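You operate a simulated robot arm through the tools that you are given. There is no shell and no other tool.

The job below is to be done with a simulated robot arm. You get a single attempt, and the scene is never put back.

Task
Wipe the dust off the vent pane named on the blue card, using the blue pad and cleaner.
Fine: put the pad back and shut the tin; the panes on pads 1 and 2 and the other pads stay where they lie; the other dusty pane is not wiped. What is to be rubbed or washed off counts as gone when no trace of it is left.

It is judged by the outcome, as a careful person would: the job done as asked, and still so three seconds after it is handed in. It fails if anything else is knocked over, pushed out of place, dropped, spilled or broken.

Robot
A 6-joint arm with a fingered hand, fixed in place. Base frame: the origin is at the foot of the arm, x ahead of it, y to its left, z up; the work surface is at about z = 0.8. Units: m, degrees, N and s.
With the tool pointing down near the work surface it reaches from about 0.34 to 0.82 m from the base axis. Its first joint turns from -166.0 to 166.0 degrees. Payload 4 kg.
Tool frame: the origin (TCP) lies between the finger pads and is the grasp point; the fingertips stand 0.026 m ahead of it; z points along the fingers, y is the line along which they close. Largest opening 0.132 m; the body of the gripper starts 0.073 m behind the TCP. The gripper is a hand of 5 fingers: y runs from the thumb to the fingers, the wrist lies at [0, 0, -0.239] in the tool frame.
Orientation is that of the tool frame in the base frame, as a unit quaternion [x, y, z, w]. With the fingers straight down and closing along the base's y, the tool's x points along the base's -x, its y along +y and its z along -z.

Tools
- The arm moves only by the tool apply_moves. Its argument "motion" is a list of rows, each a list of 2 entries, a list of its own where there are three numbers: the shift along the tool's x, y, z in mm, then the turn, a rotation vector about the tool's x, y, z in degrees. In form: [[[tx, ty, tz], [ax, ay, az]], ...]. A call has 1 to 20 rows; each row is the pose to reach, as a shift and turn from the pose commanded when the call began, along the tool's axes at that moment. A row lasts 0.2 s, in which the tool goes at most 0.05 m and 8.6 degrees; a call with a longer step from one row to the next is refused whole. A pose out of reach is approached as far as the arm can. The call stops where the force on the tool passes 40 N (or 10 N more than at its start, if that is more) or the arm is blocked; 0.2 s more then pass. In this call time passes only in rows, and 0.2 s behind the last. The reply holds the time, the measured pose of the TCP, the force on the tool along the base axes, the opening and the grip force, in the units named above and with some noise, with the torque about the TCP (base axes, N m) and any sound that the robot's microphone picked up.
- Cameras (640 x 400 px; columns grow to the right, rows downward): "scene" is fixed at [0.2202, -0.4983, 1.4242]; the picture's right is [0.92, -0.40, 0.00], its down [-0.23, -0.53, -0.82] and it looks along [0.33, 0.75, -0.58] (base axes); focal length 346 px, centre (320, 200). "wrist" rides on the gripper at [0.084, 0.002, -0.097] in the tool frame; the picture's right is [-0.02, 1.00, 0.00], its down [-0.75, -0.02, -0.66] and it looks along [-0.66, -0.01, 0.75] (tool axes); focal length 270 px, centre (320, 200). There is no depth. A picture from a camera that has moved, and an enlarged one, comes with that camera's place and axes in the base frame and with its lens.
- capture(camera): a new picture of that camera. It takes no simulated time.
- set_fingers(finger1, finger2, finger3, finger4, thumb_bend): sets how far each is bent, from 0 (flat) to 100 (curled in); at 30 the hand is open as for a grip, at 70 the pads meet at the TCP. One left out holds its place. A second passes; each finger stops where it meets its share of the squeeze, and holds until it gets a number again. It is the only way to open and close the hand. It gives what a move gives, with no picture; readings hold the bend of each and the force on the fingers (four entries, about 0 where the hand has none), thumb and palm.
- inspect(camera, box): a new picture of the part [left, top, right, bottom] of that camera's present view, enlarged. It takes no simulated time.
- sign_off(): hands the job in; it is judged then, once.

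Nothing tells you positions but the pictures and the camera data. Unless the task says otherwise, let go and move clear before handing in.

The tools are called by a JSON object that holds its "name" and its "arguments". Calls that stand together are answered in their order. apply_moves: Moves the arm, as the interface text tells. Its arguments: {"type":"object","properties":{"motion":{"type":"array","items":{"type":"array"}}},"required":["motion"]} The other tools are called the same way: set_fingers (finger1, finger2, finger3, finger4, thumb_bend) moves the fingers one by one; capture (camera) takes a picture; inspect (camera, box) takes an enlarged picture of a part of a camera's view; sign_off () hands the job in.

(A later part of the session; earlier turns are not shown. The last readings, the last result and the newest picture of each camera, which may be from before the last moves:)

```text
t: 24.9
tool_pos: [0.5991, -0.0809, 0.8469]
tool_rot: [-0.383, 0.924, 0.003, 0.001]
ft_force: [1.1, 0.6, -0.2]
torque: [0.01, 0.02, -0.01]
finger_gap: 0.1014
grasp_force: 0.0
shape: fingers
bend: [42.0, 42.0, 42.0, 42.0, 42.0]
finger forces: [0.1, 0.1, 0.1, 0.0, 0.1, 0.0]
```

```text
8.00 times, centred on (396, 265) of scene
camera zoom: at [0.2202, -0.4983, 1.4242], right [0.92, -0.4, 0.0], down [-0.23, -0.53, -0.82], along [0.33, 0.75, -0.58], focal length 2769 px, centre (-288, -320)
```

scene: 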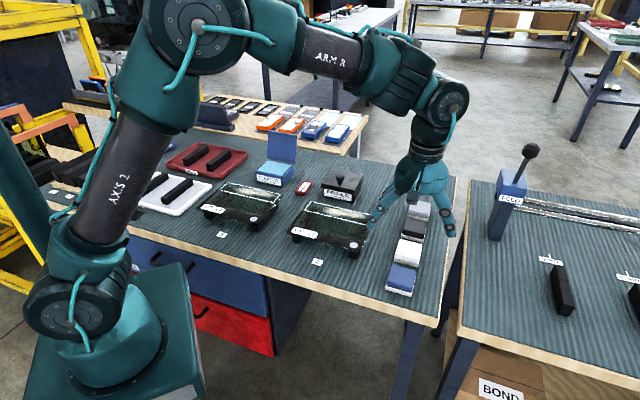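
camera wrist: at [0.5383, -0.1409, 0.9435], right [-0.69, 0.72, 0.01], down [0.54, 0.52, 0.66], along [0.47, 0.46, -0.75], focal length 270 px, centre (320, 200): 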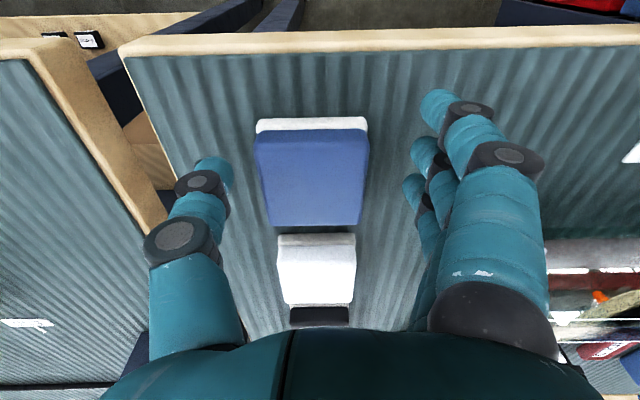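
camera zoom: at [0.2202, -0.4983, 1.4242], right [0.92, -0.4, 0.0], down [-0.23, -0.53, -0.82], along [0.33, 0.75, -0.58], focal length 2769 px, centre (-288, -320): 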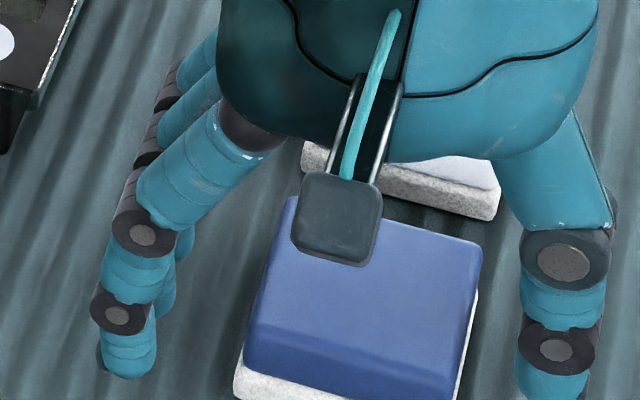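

The pad sits about 4 mm toward the thumb side, so I'll shift by that and close all the fingers on it.

{"name": "apply_moves", "arguments": {"motion": [[[0, -4, 0], [0, 0, 0]]]}}

{"name": "set_fingers", "arguments": {"finger1": 60, "finger2": 60, "finger3": 60, "finger4": 60, "thumb_bend": 60}}

{"name": "capture", "arguments": {"camera": "wrist"}}

{"name": "inspect", "arguments": {"camera": "scene", "box": [356, 240, 436, 290]}}

```text
t: 25.3
tool_pos: [0.6024, -0.0848, 0.8468]
tool_rot: [-0.382, 0.924, 0.003, 0.0]
ft_force: [0.1, -0.1, -0.4]
torque: [-0.03, -0.03, 0.01]
finger_gap: 0.1016
grasp_force: 0.1
shape: fingers
bend: [42.0, 42.0, 42.0, 42.0, 42.0]
finger forces: [0.0, 0.0, 0.0, 0.1, 0.0, 0.0]
```

```text
t: 26.3
tool_pos: [0.6015, -0.0848, 0.8461]
tool_rot: [-0.384, 0.923, 0.003, 0.0]
ft_force: [0.3, -0.2, -0.1]
torque: [-0.03, 0.02, 0.01]
finger_gap: 0.0583
grasp_force: 11.6
shape: fingers
bend: [60.0, 54.0, 55.0, 55.0, 55.0]
finger forces: [0.0, 3.9, 3.8, 3.6, 11.3, 0.1]
```

```text
taken
camera wrist: at [0.5413, -0.1444, 0.9435], right [-0.69, 0.72, 0.01], down [0.54, 0.52, 0.66], along [0.47, 0.46, -0.75], focal length 270 px, centre (320, 200)
```

wrist: 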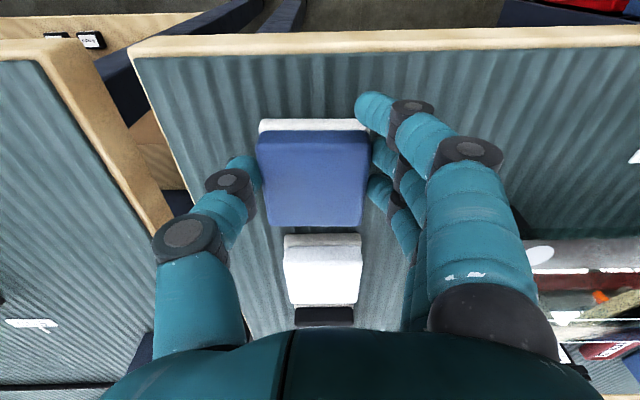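

```text
8.00 times, centred on (396, 265) of scene
camera zoom: at [0.2202, -0.4983, 1.4242], right [0.92, -0.4, 0.0], down [-0.23, -0.53, -0.82], along [0.33, 0.75, -0.58], focal length 2769 px, centre (-288, -320)
```

zoom: 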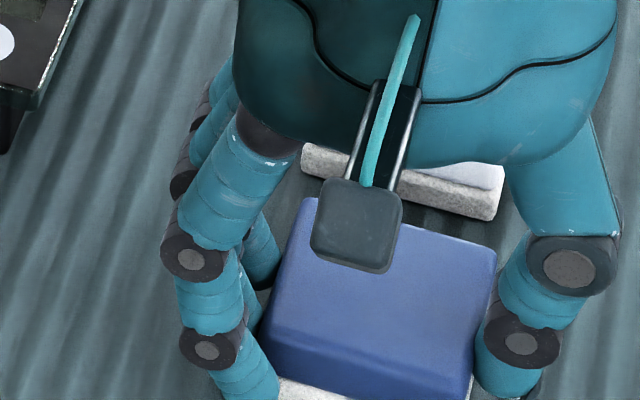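

The pad is held firmly by three fingers and the thumb, though it slid about 4 mm to the right as they closed, which I'll correct when I put it back. I'll tuck finger 1 in line with the others and lift.

{"name": "set_fingers", "arguments": {"finger1": 53}}

{"name": "apply_moves", "arguments": {"motion": [[[0, 0, -10], [0, 0, 0]], [[0, 0, -30], [0, 0, 0]], [[0, 0, -70], [0, 0, 0]], [[0, 0, -110], [0, 0, 0]]]}}

{"name": "capture", "arguments": {"camera": "wrist"}}

{"name": "inspect", "arguments": {"camera": "scene", "box": [340, 170, 452, 300]}}

```text
t: 27.3
tool_pos: [0.6027, -0.0846, 0.8457]
tool_rot: [-0.383, 0.924, 0.002, 0.0]
ft_force: [0.5, 0.3, 0.8]
torque: [-0.01, 0.03, 0.0]
finger_gap: 0.068
grasp_force: 11.2
shape: fingers
bend: [53.0, 54.0, 55.0, 55.0, 55.0]
finger forces: [0.0, 3.9, 3.9, 3.7, 11.3, 0.0]
```

```text
t: 28.3
tool_pos: [0.6032, -0.0875, 0.9573]
tool_rot: [-0.383, 0.924, 0.004, 0.0]
ft_force: [0.5, 0.5, -0.4]
torque: [0.04, 0.02, 0.02]
finger_gap: 0.0678
grasp_force: 11.3
shape: fingers
bend: [53.0, 55.0, 55.0, 55.0, 55.0]
finger forces: [0.1, 3.9, 3.8, 3.5, 11.3, 0.0]
```

```text
taken
camera wrist: at [0.5432, -0.1467, 1.0539], right [-0.69, 0.72, 0.01], down [0.54, 0.52, 0.66], along [0.47, 0.46, -0.75], focal length 270 px, centre (320, 200)
```

wrist: 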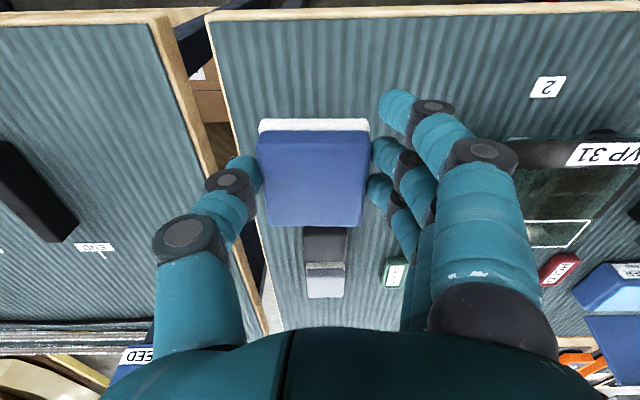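

```text
3.08 times, centred on (396, 235) of scene
camera zoom: at [0.2202, -0.4983, 1.4242], right [0.92, -0.4, 0.0], down [-0.23, -0.53, -0.82], along [0.33, 0.75, -0.58], focal length 1065 px, centre (86, 92)
```

zoom: 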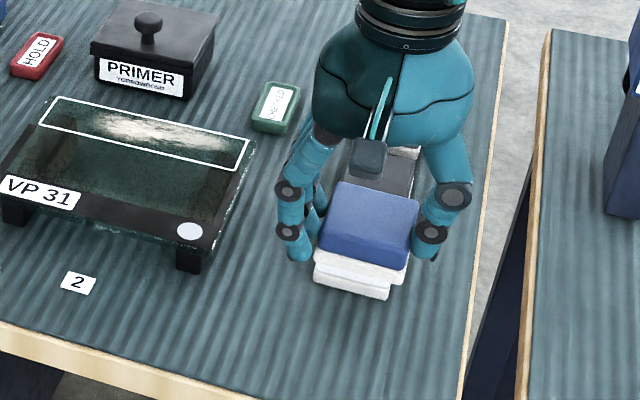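

The pad is lifted cleanly and the other pads are undisturbed. I'll carry it high over to the open tin, aiming the pad's centre at the sponge centre, about (0.487, 0.487).

{"name": "apply_moves", "arguments": {"motion": [[[-24.5, 37.5, -14], [0, 0, 0]], [[-49, 75, -28], [0, 0, 0]], [[-73.5, 112.6, -43], [0, 0, 0]], [[-98, 150, -43], [0, 0, 0]], [[-122.5, 187.7, -43], [0, 0, 0]], [[-147, 225, -43], [0, 0, 0]], [[-171.5, 262.8, -43], [0, 0, 0]], [[-196, 300, -43], [0, 0, 0]], [[-220.5, 337.9, -43], [0, 0, 0]], [[-245, 375, -43], [0, 0, 0]], [[-269.5, 413, -43], [0, 0, 0]], [[-294, 450.5, -43], [0, 0, 0]], [[-318.5, 488, -43], [0, 0, 0]]]}}

{"name": "capture", "arguments": {"camera": "wrist"}}

{"name": "inspect", "arguments": {"camera": "scene", "box": [230, 110, 326, 190]}}

```text
t: 31.1
tool_pos: [0.4824, 0.4791, 1.008]
tool_rot: [-0.383, 0.924, 0.003, 0.0]
ft_force: [-0.4, -0.4, -0.4]
torque: [-0.01, 0.01, -0.01]
finger_gap: 0.0684
grasp_force: 10.9
shape: fingers
bend: [53.0, 55.0, 55.0, 55.0, 55.0]
finger forces: [0.0, 3.8, 3.7, 3.6, 11.1, 0.0]
```

```text
taken
camera wrist: at [0.4215, 0.4199, 1.1038], right [-0.69, 0.72, 0.01], down [0.54, 0.52, 0.66], along [0.47, 0.46, -0.75], focal length 270 px, centre (320, 200)
```

wrist: 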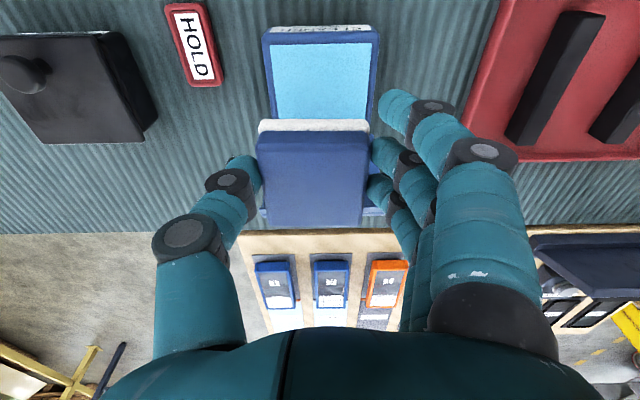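

```text
5.00 times, centred on (278, 150) of scene
camera zoom: at [0.2202, -0.4983, 1.4242], right [0.92, -0.4, 0.0], down [-0.23, -0.53, -0.82], along [0.33, 0.75, -0.58], focal length 1731 px, centre (530, 450)
```

zoom: 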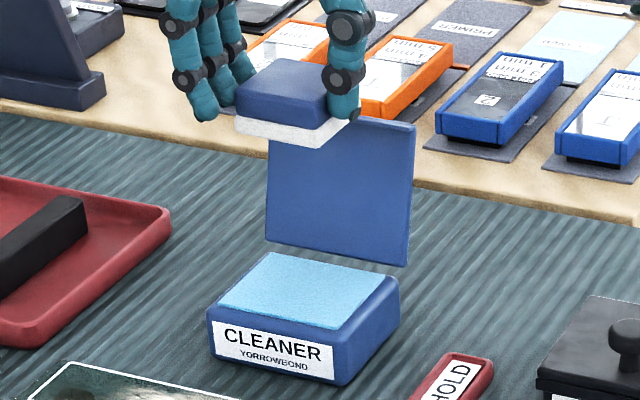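

The pad hangs above the sponge, about 4 mm too far toward the thumb side. I'll correct that and lower partway to re-check before contact.

{"name": "apply_moves", "arguments": {"motion": [[[0, 4, 30], [0, 0, 0]], [[0, 4, 60], [0, 0, 0]], [[0, 4, 85], [0, 0, 0]]]}}

{"name": "capture", "arguments": {"camera": "wrist"}}

{"name": "inspect", "arguments": {"camera": "scene", "box": [230, 120, 326, 190]}}

```text
t: 31.9
tool_pos: [0.4793, 0.484, 0.9193]
tool_rot: [-0.384, 0.924, 0.003, 0.001]
ft_force: [-0.6, -0.1, -0.6]
torque: [0.01, 0.02, 0.0]
finger_gap: 0.0678
grasp_force: 10.5
shape: fingers
bend: [53.0, 55.0, 55.0, 55.0, 55.0]
finger forces: [0.0, 3.9, 3.8, 3.5, 11.1, 0.0]
```

```text
taken
camera wrist: at [0.4192, 0.4253, 1.0155], right [-0.69, 0.72, 0.01], down [0.54, 0.52, 0.66], along [0.47, 0.46, -0.75], focal length 270 px, centre (320, 200)
```

wrist: 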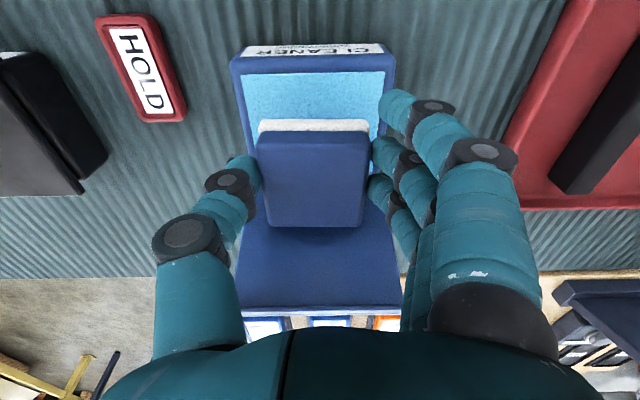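

```text
5.71 times, centred on (278, 155) of scene
camera zoom: at [0.2202, -0.4983, 1.4242], right [0.92, -0.4, 0.0], down [-0.23, -0.53, -0.82], along [0.33, 0.75, -0.58], focal length 1978 px, centre (560, 457)
```

zoom: 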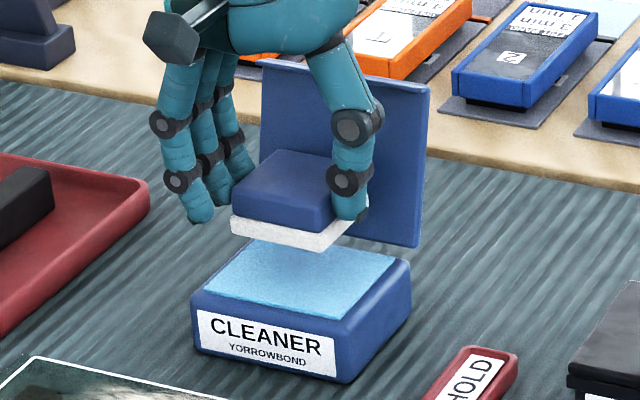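

The pad is centred over the sponge. I'll lower in small steps toward contact, watching the force.

{"name": "apply_moves", "arguments": {"motion": [[[0, 0, 15], [0, 0, 0]], [[0, 0, 26], [0, 0, 0]], [[0, 0, 30], [0, 0, 0]]]}}

{"name": "apply_moves", "arguments": {"motion": [[[0, 0, 1.5], [0, 0, 0]], [[0, 0, 3], [0, 0, 0]]]}}

{"name": "inspect", "arguments": {"camera": "scene", "box": [230, 120, 326, 190]}}

```text
t: 32.7
tool_pos: [0.4811, 0.4867, 0.8902]
tool_rot: [-0.384, 0.923, 0.002, -0.001]
ft_force: [-0.5, -0.6, -0.4]
torque: [-0.01, 0.02, 0.01]
finger_gap: 0.068
grasp_force: 11.0
shape: fingers
bend: [53.0, 55.0, 55.0, 55.0, 55.0]
finger forces: [0.0, 3.9, 3.7, 3.5, 11.1, 0.0]
```

```text
t: 33.3
tool_pos: [0.4813, 0.4869, 0.8875]
tool_rot: [-0.383, 0.924, 0.003, 0.001]
ft_force: [0.9, 1.1, 11.1]
torque: [-0.03, -0.13, 0.0]
finger_gap: 0.0685
grasp_force: 11.8
shape: fingers
bend: [53.0, 55.0, 55.0, 55.0, 56.0]
finger forces: [0.0, 4.4, 4.0, 3.6, 11.9, 0.0]
```

```text
5.71 times, centred on (278, 155) of scene
camera zoom: at [0.2202, -0.4983, 1.4242], right [0.92, -0.4, 0.0], down [-0.23, -0.53, -0.82], along [0.33, 0.75, -0.58], focal length 1978 px, centre (560, 457)
```

zoom: 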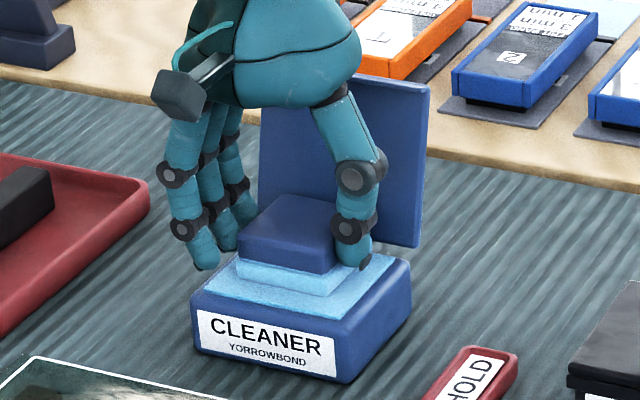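

The felt has turned wet-blue under about 11 N of contact. I'll hold a moment, lift straight up, and carry it to above the left end of the VP 31 strip.

{"name": "apply_moves", "arguments": {"motion": [[[0, 0, 0], [0, 0, 0]], [[0, 0, 0], [0, 0, 0]], [[0, 0, -5], [0, 0, 0]], [[0, 0, -30], [0, 0, 0]], [[0, 0, -65], [0, 0, 0]], [[0, 0, -95], [0, 0, 0]], [[26, -35, -95], [0, 0, 0]], [[53, -71, -95], [0, 0, 0]], [[79, -106, -95], [0, 0, 0]], [[105, -142, -95], [0, 0, 0]], [[132, -177, -95], [0, 0, 0]], [[158, -213, -85], [0, 0, 0]]]}}

{"name": "capture", "arguments": {"camera": "wrist"}}

{"name": "inspect", "arguments": {"camera": "scene", "box": [260, 150, 388, 260]}}

```text
t: 35.9
tool_pos: [0.5214, 0.2242, 0.9704]
tool_rot: [-0.384, 0.924, 0.003, -0.001]
ft_force: [0.0, 0.0, 0.2]
torque: [0.0, -0.01, 0.0]
finger_gap: 0.0685
grasp_force: 11.5
shape: fingers
bend: [53.0, 55.0, 55.0, 56.0, 56.0]
finger forces: [0.0, 4.1, 3.6, 3.5, 11.3, 0.0]
```

```text
taken
camera wrist: at [0.4597, 0.1645, 1.0668], right [-0.69, 0.72, 0.01], down [0.54, 0.52, 0.66], along [0.47, 0.46, -0.75], focal length 270 px, centre (320, 200)
```

wrist: 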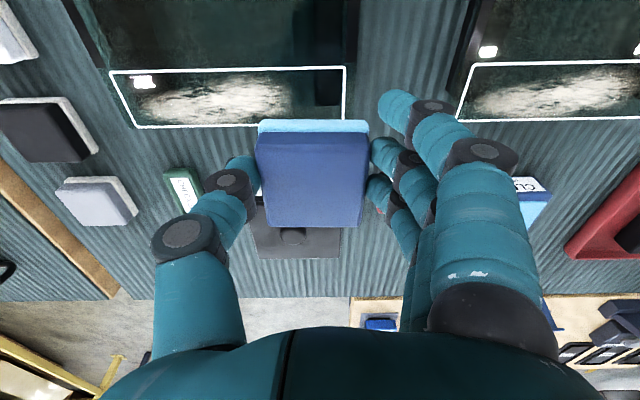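

```text
3.64 times, centred on (324, 205) of scene
camera zoom: at [0.2202, -0.4983, 1.4242], right [0.92, -0.4, 0.0], down [-0.23, -0.53, -0.82], along [0.33, 0.75, -0.58], focal length 1259 px, centre (306, 182)
```

zoom: 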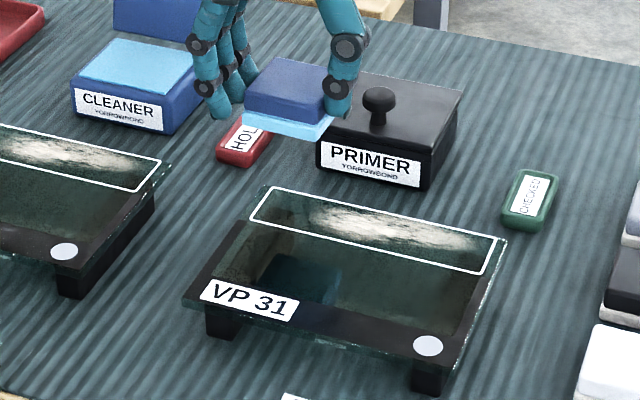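

I'm above the left end of VP 31's framed strip; the dust begins about 24 mm to my right and runs to about 147 mm. I'll shift slightly and lower toward the glass in small steps.

{"name": "apply_moves", "arguments": {"motion": [[[3, -10, 35], [0, 0, 0]], [[3, -10, 60], [0, 0, 0]], [[3, -10, 72], [0, 0, 0]]]}}

{"name": "capture", "arguments": {"camera": "wrist"}}

{"name": "inspect", "arguments": {"camera": "scene", "box": [270, 170, 382, 240]}}

```text
t: 36.7
tool_pos: [0.5219, 0.2151, 0.8965]
tool_rot: [-0.383, 0.924, 0.003, 0.0]
ft_force: [0.4, -0.1, -0.9]
torque: [-0.03, -0.01, -0.01]
finger_gap: 0.0682
grasp_force: 11.8
shape: fingers
bend: [53.0, 55.0, 55.0, 56.0, 56.0]
finger forces: [0.0, 4.1, 3.7, 3.4, 11.4, 0.0]
```

```text
taken
camera wrist: at [0.4619, 0.155, 0.9933], right [-0.69, 0.72, 0.01], down [0.54, 0.52, 0.66], along [0.47, 0.46, -0.75], focal length 270 px, centre (320, 200)
```

wrist: 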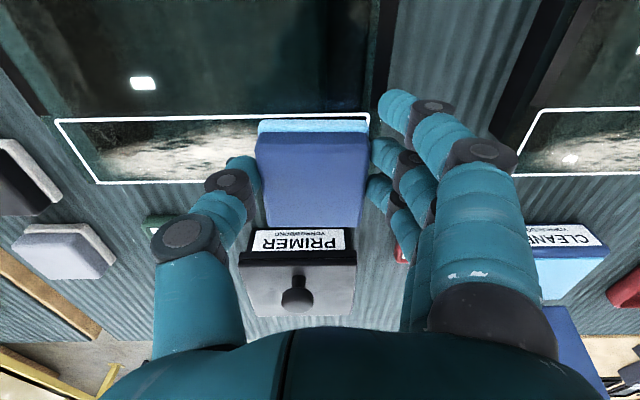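

```text
5.71 times, centred on (326, 205) of scene
camera zoom: at [0.2202, -0.4983, 1.4242], right [0.92, -0.4, 0.0], down [-0.23, -0.53, -0.82], along [0.33, 0.75, -0.58], focal length 1978 px, centre (286, 171)
```

zoom: 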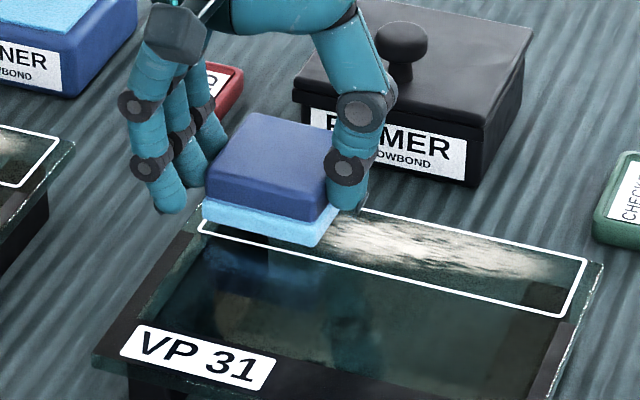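

The pad's footprint covers the strip's width. I'll keep lowering in small steps until light contact.

{"name": "apply_moves", "arguments": {"motion": [[[-1, 0, 4], [0, 0, 0]], [[-2, 0, 7], [0, 0, 0]]]}}

{"name": "apply_moves", "arguments": {"motion": [[[0, 0, 1], [0, 0, 0]], [[0, 0, 2], [0, 0, 0]]]}}

```text
t: 37.3
tool_pos: [0.5238, 0.2158, 0.8901]
tool_rot: [-0.384, 0.923, 0.003, 0.0]
ft_force: [-0.4, -1.0, 4.3]
torque: [-0.05, 0.0, 0.0]
finger_gap: 0.0683
grasp_force: 12.0
shape: fingers
bend: [53.0, 55.0, 55.0, 56.0, 56.0]
finger forces: [0.0, 4.3, 4.0, 3.6, 11.1, 0.0]
```

```text
t: 37.9
tool_pos: [0.5257, 0.2158, 0.8884]
tool_rot: [-0.383, 0.924, 0.003, 0.001]
ft_force: [-4.6, 0.6, 16.5]
torque: [0.01, 0.02, 0.01]
finger_gap: 0.068
grasp_force: 13.0
shape: fingers
bend: [53.0, 55.0, 55.0, 56.0, 56.0]
finger forces: [0.1, 5.1, 4.8, 4.6, 11.4, 0.1]
```

Contact is about 16 N, a bit more than needed. I'll ease off about 1 mm and wipe a short first stretch, then check the pane hasn't shifted.

{"name": "apply_moves", "arguments": {"motion": [[[0, 0, -1], [0, 0, 0]], [[0, -8, -1], [0, 0, 0]], [[0, -16, -1.1], [0, 0, 0]], [[0, -24, -1.1], [0, 0, 0]], [[0, -32, -1.2], [0, 0, 0]]]}}

{"name": "inspect", "arguments": {"camera": "scene", "box": [270, 170, 382, 240]}}

{"name": "capture", "arguments": {"camera": "wrist"}}

```text
t: 39.1
tool_pos: [0.5484, 0.1939, 0.889]
tool_rot: [-0.383, 0.924, 0.003, 0.0]
ft_force: [-2.3, 1.4, 4.3]
torque: [0.08, 0.0, 0.06]
finger_gap: 0.0681
grasp_force: 12.3
shape: fingers
bend: [53.0, 55.0, 55.0, 56.0, 56.0]
finger forces: [0.1, 4.8, 4.6, 4.1, 11.5, 0.1]
```

```text
5.71 times, centred on (326, 205) of scene
camera zoom: at [0.2202, -0.4983, 1.4242], right [0.92, -0.4, 0.0], down [-0.23, -0.53, -0.82], along [0.33, 0.75, -0.58], focal length 1978 px, centre (286, 171)
```

zoom: 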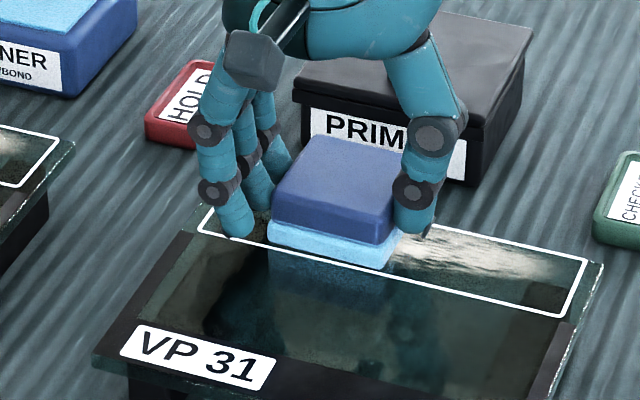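

```text
taken
camera wrist: at [0.4876, 0.1339, 0.986], right [-0.69, 0.72, 0.01], down [0.55, 0.52, 0.66], along [0.47, 0.46, -0.75], focal length 270 px, centre (320, 200)
```

wrist: 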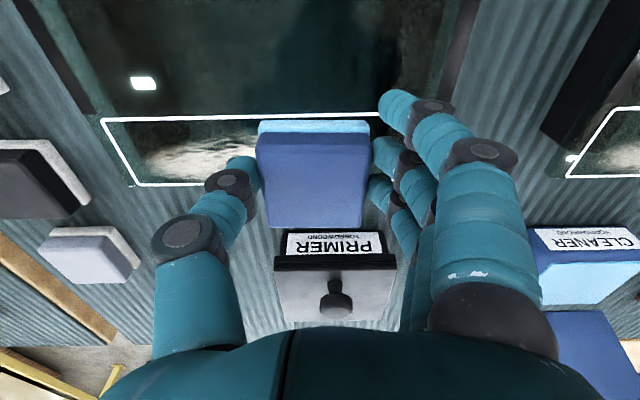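

The pane hasn't moved and the dust is gone behind the pad. I'll continue to the right end with slightly more pressure and a small shift to the front, then return with a shift to the back for full cover.

{"name": "apply_moves", "arguments": {"motion": [[[2, 0, 0.6], [0, 0, 0]], [[4, -8, 0.7], [0, 0, 0]], [[4, -16, 0.7], [0, 0, 0]], [[4, -24, 0.6], [0, 0, 0]], [[4, -32, 0.6], [0, 0, 0]], [[4, -40, 0.5], [0, 0, 0]], [[4, -48, 0.5], [0, 0, 0]], [[4, -56, 0.4], [0, 0, 0]], [[4, -64, 0.4], [0, 0, 0]], [[4, -72, 0.3], [0, 0, 0]], [[4, -80, 0.3], [0, 0, 0]], [[4, -88, 0.2], [0, 0, 0]], [[4, -96, 0.2], [0, 0, 0]]]}}

{"name": "inspect", "arguments": {"camera": "scene", "box": [270, 170, 382, 240]}}

{"name": "capture", "arguments": {"camera": "wrist"}}

```text
t: 41.9
tool_pos: [0.6128, 0.123, 0.8885]
tool_rot: [-0.383, 0.924, 0.003, 0.0]
ft_force: [-1.8, 2.5, 7.1]
torque: [0.15, 0.02, -0.04]
finger_gap: 0.0673
grasp_force: 12.6
shape: fingers
bend: [53.0, 55.0, 55.0, 56.0, 56.0]
finger forces: [0.0, 4.9, 4.6, 4.3, 10.9, 0.1]
```

```text
5.71 times, centred on (326, 205) of scene
camera zoom: at [0.2202, -0.4983, 1.4242], right [0.92, -0.4, 0.0], down [-0.23, -0.53, -0.82], along [0.33, 0.75, -0.58], focal length 1978 px, centre (286, 171)
```

zoom: 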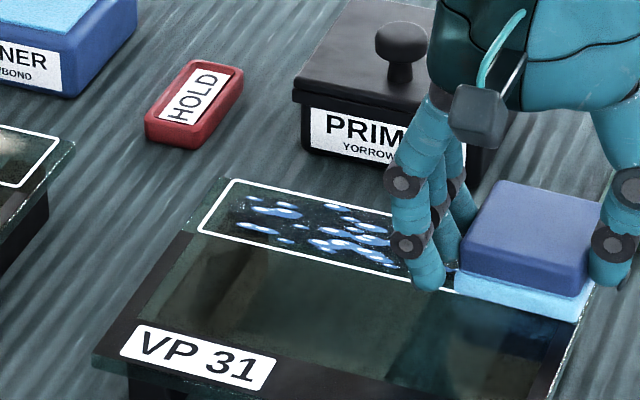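

```text
taken
camera wrist: at [0.5521, 0.0626, 0.9854], right [-0.69, 0.72, 0.01], down [0.54, 0.52, 0.66], along [0.47, 0.46, -0.75], focal length 270 px, centre (320, 200)
```

wrist: 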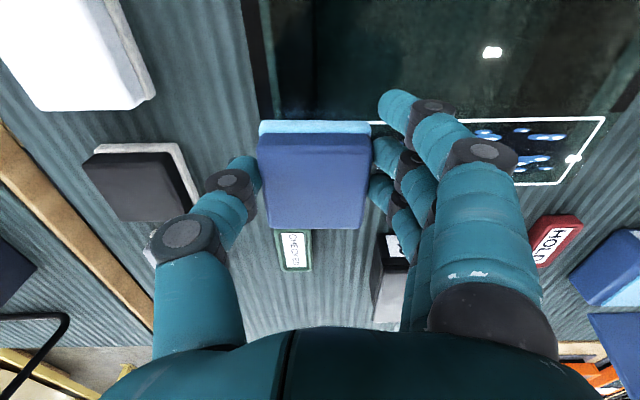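

The dust is lifted, but beads of cleaner remain where the pad has passed. I'll wipe back to the left, 5 mm further front with slightly more pressure, to take these up.

{"name": "apply_moves", "arguments": {"motion": [[[2.5, -3, 0.3], [0, 0, 0]], [[5, 5, 0.4], [0, 0, 0]], [[5, 13, 0.4], [0, 0, 0]], [[5, 21, 0.4], [0, 0, 0]], [[5, 29, 0.5], [0, 0, 0]], [[5, 37, 0.5], [0, 0, 0]], [[5, 45, 0.6], [0, 0, 0]], [[5, 53, 0.6], [0, 0, 0]], [[5, 61, 0.6], [0, 0, 0]], [[5, 69, 0.7], [0, 0, 0]], [[5, 77, 0.7], [0, 0, 0]], [[5, 85, 0.8], [0, 0, 0]], [[5, 93, 0.8], [0, 0, 0]], [[5, 101, 0.9], [0, 0, 0]], [[5, 109, 0.9], [0, 0, 0]], [[5, 117, 0.9], [0, 0, 0]], [[5, 125, 1], [0, 0, 0]], [[5, 133, 1], [0, 0, 0]]]}}

{"name": "inspect", "arguments": {"camera": "scene", "box": [270, 170, 382, 240]}}

{"name": "capture", "arguments": {"camera": "wrist"}}

```text
t: 45.7
tool_pos: [0.5157, 0.2129, 0.8877]
tool_rot: [-0.383, 0.924, 0.003, 0.0]
ft_force: [1.7, -1.8, 8.9]
torque: [-0.13, -0.16, 0.0]
finger_gap: 0.0699
grasp_force: 11.6
shape: fingers
bend: [53.0, 57.0, 57.0, 57.0, 56.0]
finger forces: [0.0, 3.8, 3.3, 2.9, 13.5, 0.0]
```

```text
5.71 times, centred on (326, 205) of scene
camera zoom: at [0.2202, -0.4983, 1.4242], right [0.92, -0.4, 0.0], down [-0.23, -0.53, -0.82], along [0.33, 0.75, -0.58], focal length 1978 px, centre (286, 171)
```

zoom: 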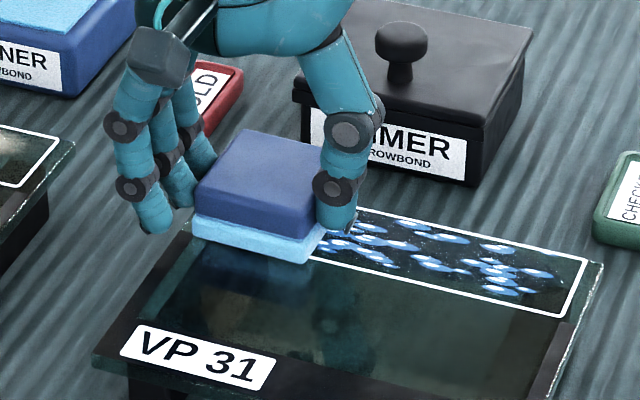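

```text
taken
camera wrist: at [0.4541, 0.154, 0.9845], right [-0.69, 0.72, 0.01], down [0.54, 0.52, 0.66], along [0.47, 0.46, -0.75], focal length 270 px, centre (320, 200)
```

wrist: 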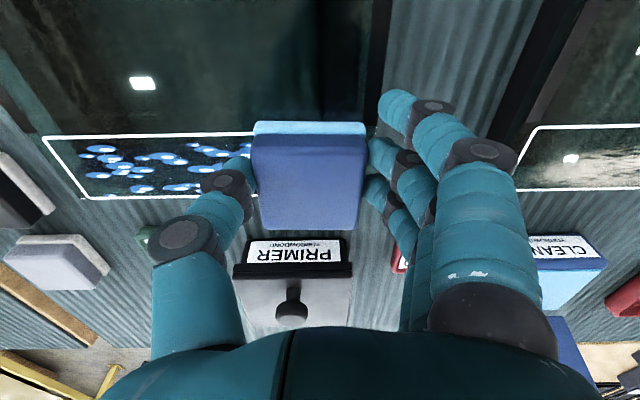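

The strip is now covered with cleaner beads. I'll zoom in closely for dust remaining among them.

{"name": "inspect", "arguments": {"camera": "scene", "box": [322, 200, 378, 235]}}

{"name": "inspect", "arguments": {"camera": "wrist", "box": [30, 120, 260, 210]}}

```text
11.43 times, centred on (350, 218) of scene
camera zoom: at [0.2202, -0.4983, 1.4242], right [0.92, -0.4, 0.0], down [-0.23, -0.53, -0.82], along [0.33, 0.75, -0.58], focal length 3956 px, centre (-23, 0)
```

zoom: 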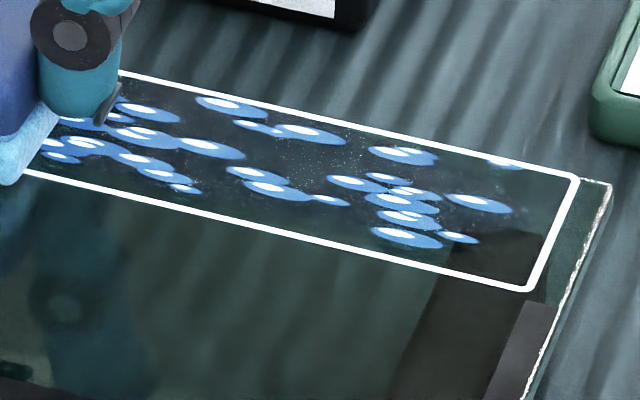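

```text
2.78 times, centred on (145, 165) of wrist
camera zoom: at [0.4541, 0.154, 0.9845], right [-0.69, 0.72, 0.01], down [0.54, 0.52, 0.66], along [0.47, 0.46, -0.75], focal length 752 px, centre (807, 297)
```

zoom: 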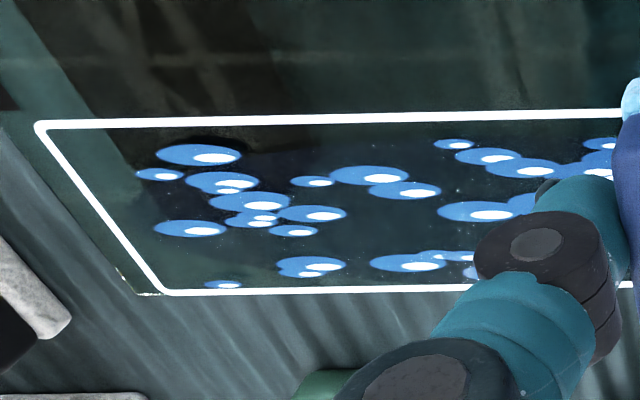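

A faint speckle of dust is still visible mid-strip, so it needs more passes. I'll wipe right again, shifted back a little and with a touch more pressure.

{"name": "apply_moves", "arguments": {"motion": [[[-2, 0, 0.3], [0, 0, 0]], [[-4, -8, 0.3], [0, 0, 0]], [[-4, -16, 0.3], [0, 0, 0]], [[-4, -24, 0.3], [0, 0, 0]], [[-4, -32, 0.2], [0, 0, 0]], [[-4, -40, 0.2], [0, 0, 0]], [[-4, -48, 0.1], [0, 0, 0]], [[-4, -56, 0.1], [0, 0, 0]], [[-4, -64, 0], [0, 0, 0]], [[-4, -72, 0], [0, 0, 0]], [[-4, -80, 0], [0, 0, 0]], [[-4, -88, -0.1], [0, 0, 0]], [[-4, -96, -0.1], [0, 0, 0]], [[-4, -104, -0.2], [0, 0, 0]], [[-4, -112, -0.2], [0, 0, 0]], [[-4, -120, -0.3], [0, 0, 0]], [[-4, -128, -0.3], [0, 0, 0]], [[-4, -136, -0.4], [0, 0, 0]]]}}

{"name": "inspect", "arguments": {"camera": "scene", "box": [300, 190, 364, 230]}}

{"name": "inspect", "arguments": {"camera": "scene", "box": [270, 170, 382, 240]}}

```text
t: 49.5
tool_pos: [0.6151, 0.1202, 0.8873]
tool_rot: [-0.383, 0.924, 0.004, 0.0]
ft_force: [-2.9, 2.0, 7.5]
torque: [0.09, 0.08, 0.01]
finger_gap: 0.0681
grasp_force: 12.2
shape: fingers
bend: [53.0, 56.0, 56.0, 56.0, 56.0]
finger forces: [0.0, 4.9, 4.5, 4.1, 10.6, 0.0]
```

```text
10.00 times, centred on (332, 210) of scene
camera zoom: at [0.2202, -0.4983, 1.4242], right [0.92, -0.4, 0.0], down [-0.23, -0.53, -0.82], along [0.33, 0.75, -0.58], focal length 3462 px, centre (200, 100)
```

zoom: 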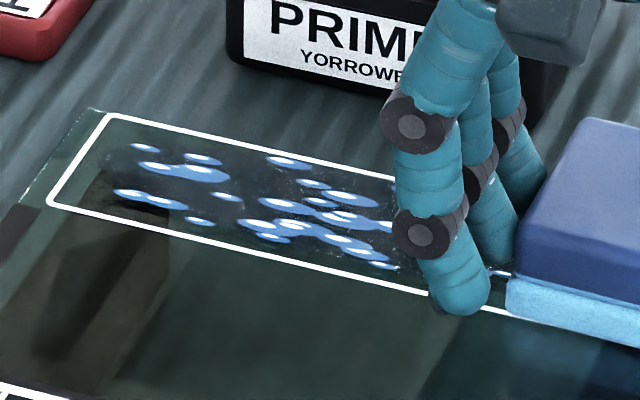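

```text
5.71 times, centred on (326, 205) of scene
camera zoom: at [0.2202, -0.4983, 1.4242], right [0.92, -0.4, 0.0], down [-0.23, -0.53, -0.82], along [0.33, 0.75, -0.58], focal length 1978 px, centre (286, 171)
```

zoom: 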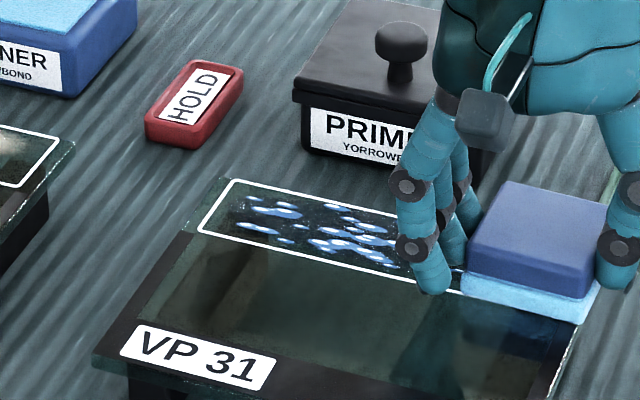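

Beads look the same, with a trace of fine specks between them. I'll do a full back-and-forth with firmer pressure.

{"name": "apply_moves", "arguments": {"motion": [[[0, 0, 0.8], [0, 0, 0]], [[3, 14, 0.9], [0, 0, 0]], [[3, 28, 1.0], [0, 0, 0]], [[3, 42, 1.1], [0, 0, 0]], [[3, 56, 1.1], [0, 0, 0]], [[3, 70, 1.2], [0, 0, 0]], [[3, 84, 1.3], [0, 0, 0]], [[3, 98, 1.4], [0, 0, 0]], [[3, 112, 1.5], [0, 0, 0]], [[3, 126, 1.5], [0, 0, 0]], [[-1, 126, 1.5], [0, 0, 0]], [[-1, 112, 1.5], [0, 0, 0]], [[-1, 98, 1.4], [0, 0, 0]], [[-1, 84, 1.3], [0, 0, 0]], [[-1, 70, 1.2], [0, 0, 0]], [[-1, 56, 1.1], [0, 0, 0]], [[-1, 42, 1.1], [0, 0, 0]], [[-1, 28, 1.0], [0, 0, 0]], [[-1, 14, 0.9], [0, 0, 0]], [[-1, 0, 0.8], [0, 0, 0]]]}}

{"name": "inspect", "arguments": {"camera": "scene", "box": [300, 190, 364, 230]}}

{"name": "inspect", "arguments": {"camera": "scene", "box": [270, 170, 382, 240]}}

```text
t: 53.7
tool_pos: [0.6152, 0.1215, 0.8864]
tool_rot: [-0.384, 0.923, 0.003, -0.001]
ft_force: [-1.1, 0.7, 6.2]
torque: [0.09, 0.06, 0.01]
finger_gap: 0.0684
grasp_force: 12.4
shape: fingers
bend: [53.0, 56.0, 56.0, 56.0, 56.0]
finger forces: [0.1, 4.7, 4.4, 3.9, 10.8, 0.0]
```

```text
10.00 times, centred on (332, 210) of scene
camera zoom: at [0.2202, -0.4983, 1.4242], right [0.92, -0.4, 0.0], down [-0.23, -0.53, -0.82], along [0.33, 0.75, -0.58], focal length 3462 px, centre (200, 100)
```

zoom: 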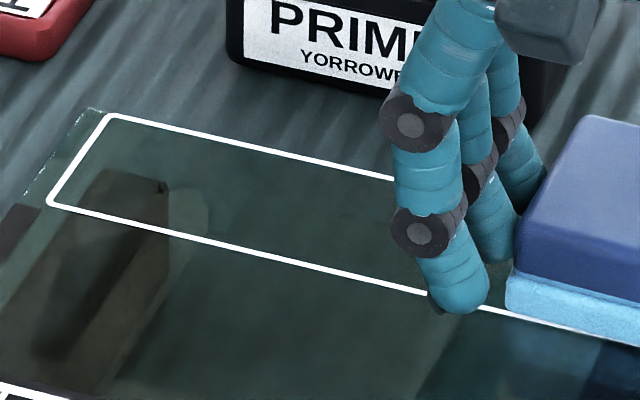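

```text
5.71 times, centred on (326, 205) of scene
camera zoom: at [0.2202, -0.4983, 1.4242], right [0.92, -0.4, 0.0], down [-0.23, -0.53, -0.82], along [0.33, 0.75, -0.58], focal length 1978 px, centre (286, 171)
```

zoom: 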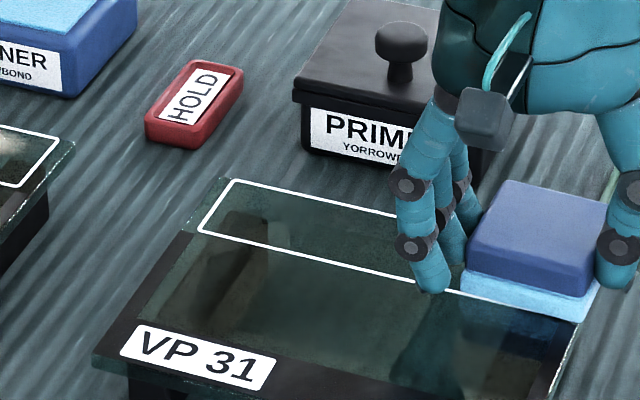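

The visible strip is now completely clean. I'll lift off and look at the right end.

{"name": "apply_moves", "arguments": {"motion": [[[0, 0, -5], [0, 0, 0]], [[0, 0, -40], [0, 0, 0]], [[0, 0, -75], [0, 0, 0]], [[30, 0, -100], [0, 0, 0]], [[30, -40, -110], [0, 0, 0]], [[30, -80, -110], [0, 0, 0]]]}}

{"name": "inspect", "arguments": {"camera": "scene", "box": [270, 170, 398, 250]}}

{"name": "inspect", "arguments": {"camera": "scene", "box": [340, 200, 388, 230]}}

{"name": "capture", "arguments": {"camera": "wrist"}}

```text
t: 55.1
tool_pos: [0.65, 0.0386, 0.9977]
tool_rot: [-0.384, 0.923, 0.003, 0.0]
ft_force: [0.9, 0.0, -0.7]
torque: [-0.01, 0.0, 0.03]
finger_gap: 0.0684
grasp_force: 11.2
shape: fingers
bend: [53.0, 55.0, 56.0, 56.0, 56.0]
finger forces: [0.0, 4.1, 3.6, 3.4, 11.3, 0.0]
```

```text
5.00 times, centred on (334, 210) of scene
camera zoom: at [0.2202, -0.4983, 1.4242], right [0.92, -0.4, 0.0], down [-0.23, -0.53, -0.82], along [0.33, 0.75, -0.58], focal length 1731 px, centre (250, 150)
```

zoom: 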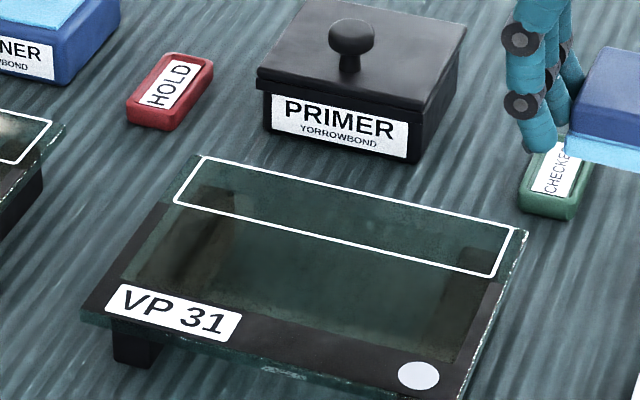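

```text
13.33 times, centred on (364, 215) of scene
camera zoom: at [0.2202, -0.4983, 1.4242], right [0.92, -0.4, 0.0], down [-0.23, -0.53, -0.82], along [0.33, 0.75, -0.58], focal length 4616 px, centre (-267, 0)
```

zoom: 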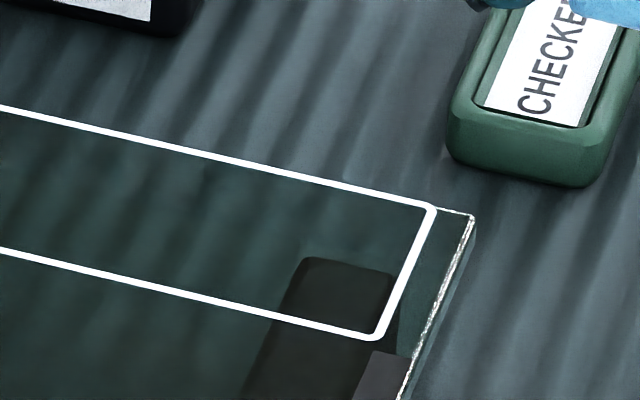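

```text
taken
camera wrist: at [0.5889, -0.0203, 1.0939], right [-0.69, 0.72, 0.01], down [0.54, 0.52, 0.66], along [0.47, 0.46, -0.75], focal length 270 px, centre (320, 200)
```

wrist: 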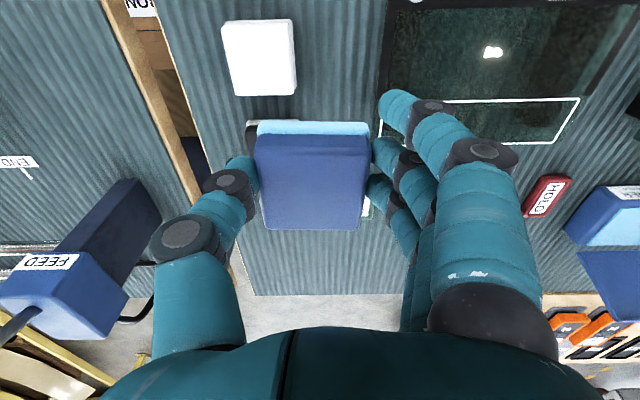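

VP 31 is clean over its entire strip and still in place. Now I'll carry the pad back over its original spot, about 4 mm left of where I gripped it.

{"name": "apply_moves", "arguments": {"motion": [[[30, -12, 5], [0, 0, 0]], [[60, -24, 15], [0, 0, 0]], [[90, -37, 40], [0, 0, 0]], [[121, -49, 70], [0, 0, 0]]]}}

{"name": "inspect", "arguments": {"camera": "scene", "box": [340, 200, 452, 300]}}

{"name": "capture", "arguments": {"camera": "wrist"}}

```text
t: 56.1
tool_pos: [0.5999, -0.0766, 0.9234]
tool_rot: [-0.384, 0.923, 0.002, 0.0]
ft_force: [-0.9, -0.9, -0.4]
torque: [0.0, 0.0, -0.03]
finger_gap: 0.0683
grasp_force: 10.6
shape: fingers
bend: [53.0, 55.0, 56.0, 56.0, 56.0]
finger forces: [0.0, 4.0, 3.7, 3.2, 11.0, 0.1]
```

```text
4.00 times, centred on (396, 250) of scene
camera zoom: at [0.2202, -0.4983, 1.4242], right [0.92, -0.4, 0.0], down [-0.23, -0.53, -0.82], along [0.33, 0.75, -0.58], focal length 1385 px, centre (16, 0)
```

zoom: 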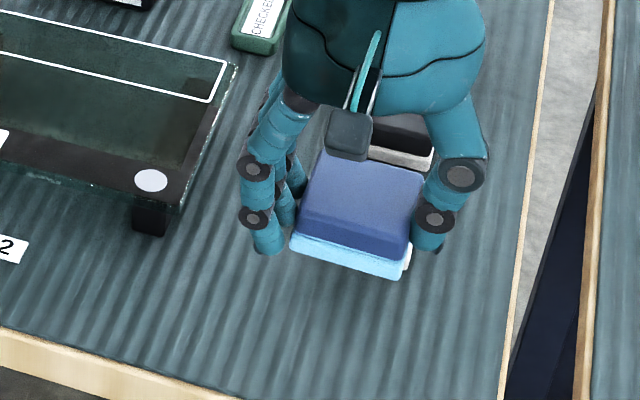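

```text
taken
camera wrist: at [0.5393, -0.1366, 1.021], right [-0.69, 0.72, 0.01], down [0.54, 0.52, 0.66], along [0.47, 0.46, -0.75], focal length 270 px, centre (320, 200)
```

wrist: 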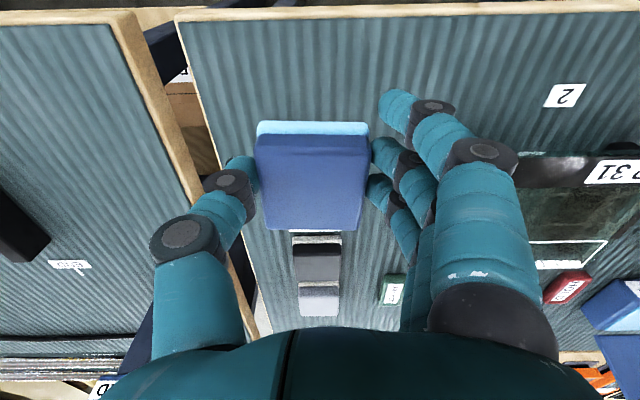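

I'm above the pad's spot. I'll lower to a few millimetres above the bench and compare with the earlier picture.

{"name": "apply_moves", "arguments": {"motion": [[[2, -1, 30], [0, 0, 0]], [[2, -1, 55], [0, 0, 0]], [[2, -1, 71], [0, 0, 0]]]}}

{"name": "inspect", "arguments": {"camera": "scene", "box": [356, 240, 436, 290]}}

{"name": "capture", "arguments": {"camera": "wrist"}}

{"name": "inspect", "arguments": {"camera": "scene", "box": [370, 260, 434, 300]}}

```text
t: 56.9
tool_pos: [0.6002, -0.0795, 0.8537]
tool_rot: [-0.383, 0.924, 0.003, 0.0]
ft_force: [0.2, 0.8, 0.1]
torque: [0.01, 0.0, -0.01]
finger_gap: 0.0684
grasp_force: 10.6
shape: fingers
bend: [53.0, 56.0, 56.0, 56.0, 56.0]
finger forces: [0.0, 4.0, 3.7, 3.1, 10.9, 0.0]
```

```text
8.00 times, centred on (396, 265) of scene
camera zoom: at [0.2202, -0.4983, 1.4242], right [0.92, -0.4, 0.0], down [-0.23, -0.53, -0.82], along [0.33, 0.75, -0.58], focal length 2769 px, centre (-288, -320)
```

zoom: 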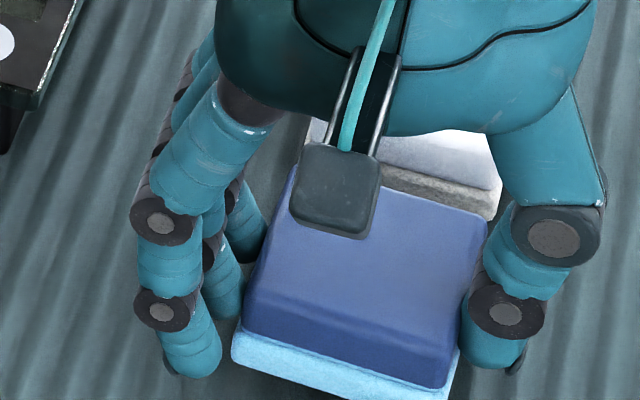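

```text
taken
camera wrist: at [0.5386, -0.1383, 0.9501], right [-0.69, 0.72, 0.01], down [0.54, 0.52, 0.66], along [0.47, 0.46, -0.75], focal length 270 px, centre (320, 200)
```

wrist: 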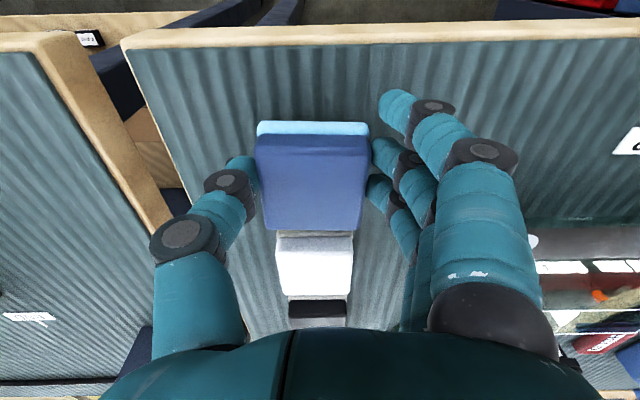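

```text
10.00 times, centred on (402, 280) of scene
camera zoom: at [0.2202, -0.4983, 1.4242], right [0.92, -0.4, 0.0], down [-0.23, -0.53, -0.82], along [0.33, 0.75, -0.58], focal length 3462 px, centre (-500, -600)
```

zoom: 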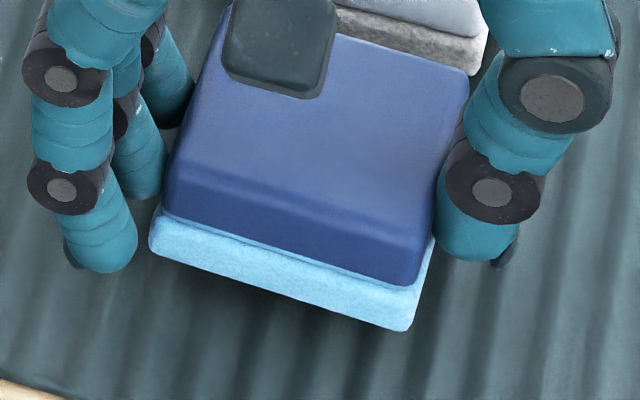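

It lines up with the original outline to within about 2 mm. I'll set it down gently.

{"name": "apply_moves", "arguments": {"motion": [[[0, 0, 4], [0, 0, 0]], [[0, 0, 6.5], [0, 0, 0]]]}}

{"name": "apply_moves", "arguments": {"motion": [[[0, 0, 1], [0, 0, 0]]]}}

```text
t: 57.5
tool_pos: [0.5986, -0.0783, 0.8477]
tool_rot: [-0.384, 0.923, 0.003, -0.001]
ft_force: [-0.2, 0.3, -1.5]
torque: [0.04, -0.05, -0.03]
finger_gap: 0.0687
grasp_force: 10.7
shape: fingers
bend: [53.0, 56.0, 56.0, 56.0, 56.0]
finger forces: [0.0, 4.2, 3.5, 3.2, 11.0, 0.0]
```

```text
t: 57.9
tool_pos: [0.5988, -0.0783, 0.8469]
tool_rot: [-0.384, 0.923, 0.003, -0.001]
ft_force: [0.7, -0.9, -0.9]
torque: [-0.03, 0.03, 0.01]
finger_gap: 0.0686
grasp_force: 10.7
shape: fingers
bend: [53.0, 56.0, 56.0, 56.0, 56.0]
finger forces: [0.0, 4.1, 3.6, 3.2, 10.9, 0.0]
```

No bench contact yet, so I'll lower in further 1 mm steps.

{"name": "apply_moves", "arguments": {"motion": [[[0, 0, 1], [0, 0, 0]]]}}

{"name": "apply_moves", "arguments": {"motion": [[[0, 0, 1], [0, 0, 0]]]}}

```text
t: 58.3
tool_pos: [0.6, -0.0807, 0.8455]
tool_rot: [-0.384, 0.923, 0.003, 0.0]
ft_force: [-1.4, 0.5, 0.1]
torque: [-0.03, -0.03, -0.01]
finger_gap: 0.0682
grasp_force: 10.8
shape: fingers
bend: [53.0, 56.0, 56.0, 56.0, 56.0]
finger forces: [0.0, 4.0, 3.6, 3.2, 10.9, 0.0]
```

```text
t: 58.7
tool_pos: [0.5993, -0.0807, 0.8449]
tool_rot: [-0.384, 0.923, 0.003, -0.001]
ft_force: [0.3, -0.5, -0.3]
torque: [0.0, 0.04, 0.0]
finger_gap: 0.0687
grasp_force: 10.7
shape: fingers
bend: [53.0, 56.0, 56.0, 56.0, 56.0]
finger forces: [0.0, 4.1, 3.6, 3.3, 10.9, 0.0]
```

{"name": "apply_moves", "arguments": {"motion": [[[0, 0, 1], [0, 0, 0]]]}}

{"name": "apply_moves", "arguments": {"motion": [[[0, 0, 1], [0, 0, 0]]]}}

{"name": "inspect", "arguments": {"camera": "scene", "box": [370, 260, 434, 300]}}

```text
t: 59.1
tool_pos: [0.601, -0.0792, 0.8446]
tool_rot: [-0.383, 0.924, 0.002, -0.001]
ft_force: [-0.9, 0.2, 0.6]
torque: [0.0, 0.01, 0.03]
finger_gap: 0.0683
grasp_force: 10.6
shape: fingers
bend: [53.0, 56.0, 56.0, 56.0, 56.0]
finger forces: [0.0, 4.3, 3.8, 3.3, 10.8, 0.0]
```

```text
t: 59.5
tool_pos: [0.599, -0.0793, 0.8439]
tool_rot: [-0.384, 0.923, 0.002, 0.001]
ft_force: [2.5, -0.9, 4.5]
torque: [0.01, -0.05, -0.01]
finger_gap: 0.0683
grasp_force: 11.6
shape: fingers
bend: [53.0, 56.0, 56.0, 56.0, 56.0]
finger forces: [0.0, 4.1, 3.6, 3.2, 12.2, 0.0]
```

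```text
10.00 times, centred on (402, 280) of scene
camera zoom: at [0.2202, -0.4983, 1.4242], right [0.92, -0.4, 0.0], down [-0.23, -0.53, -0.82], along [0.33, 0.75, -0.58], focal length 3462 px, centre (-500, -600)
```

zoom: 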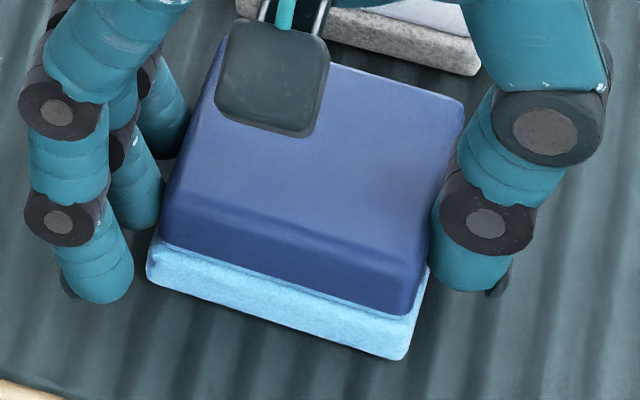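

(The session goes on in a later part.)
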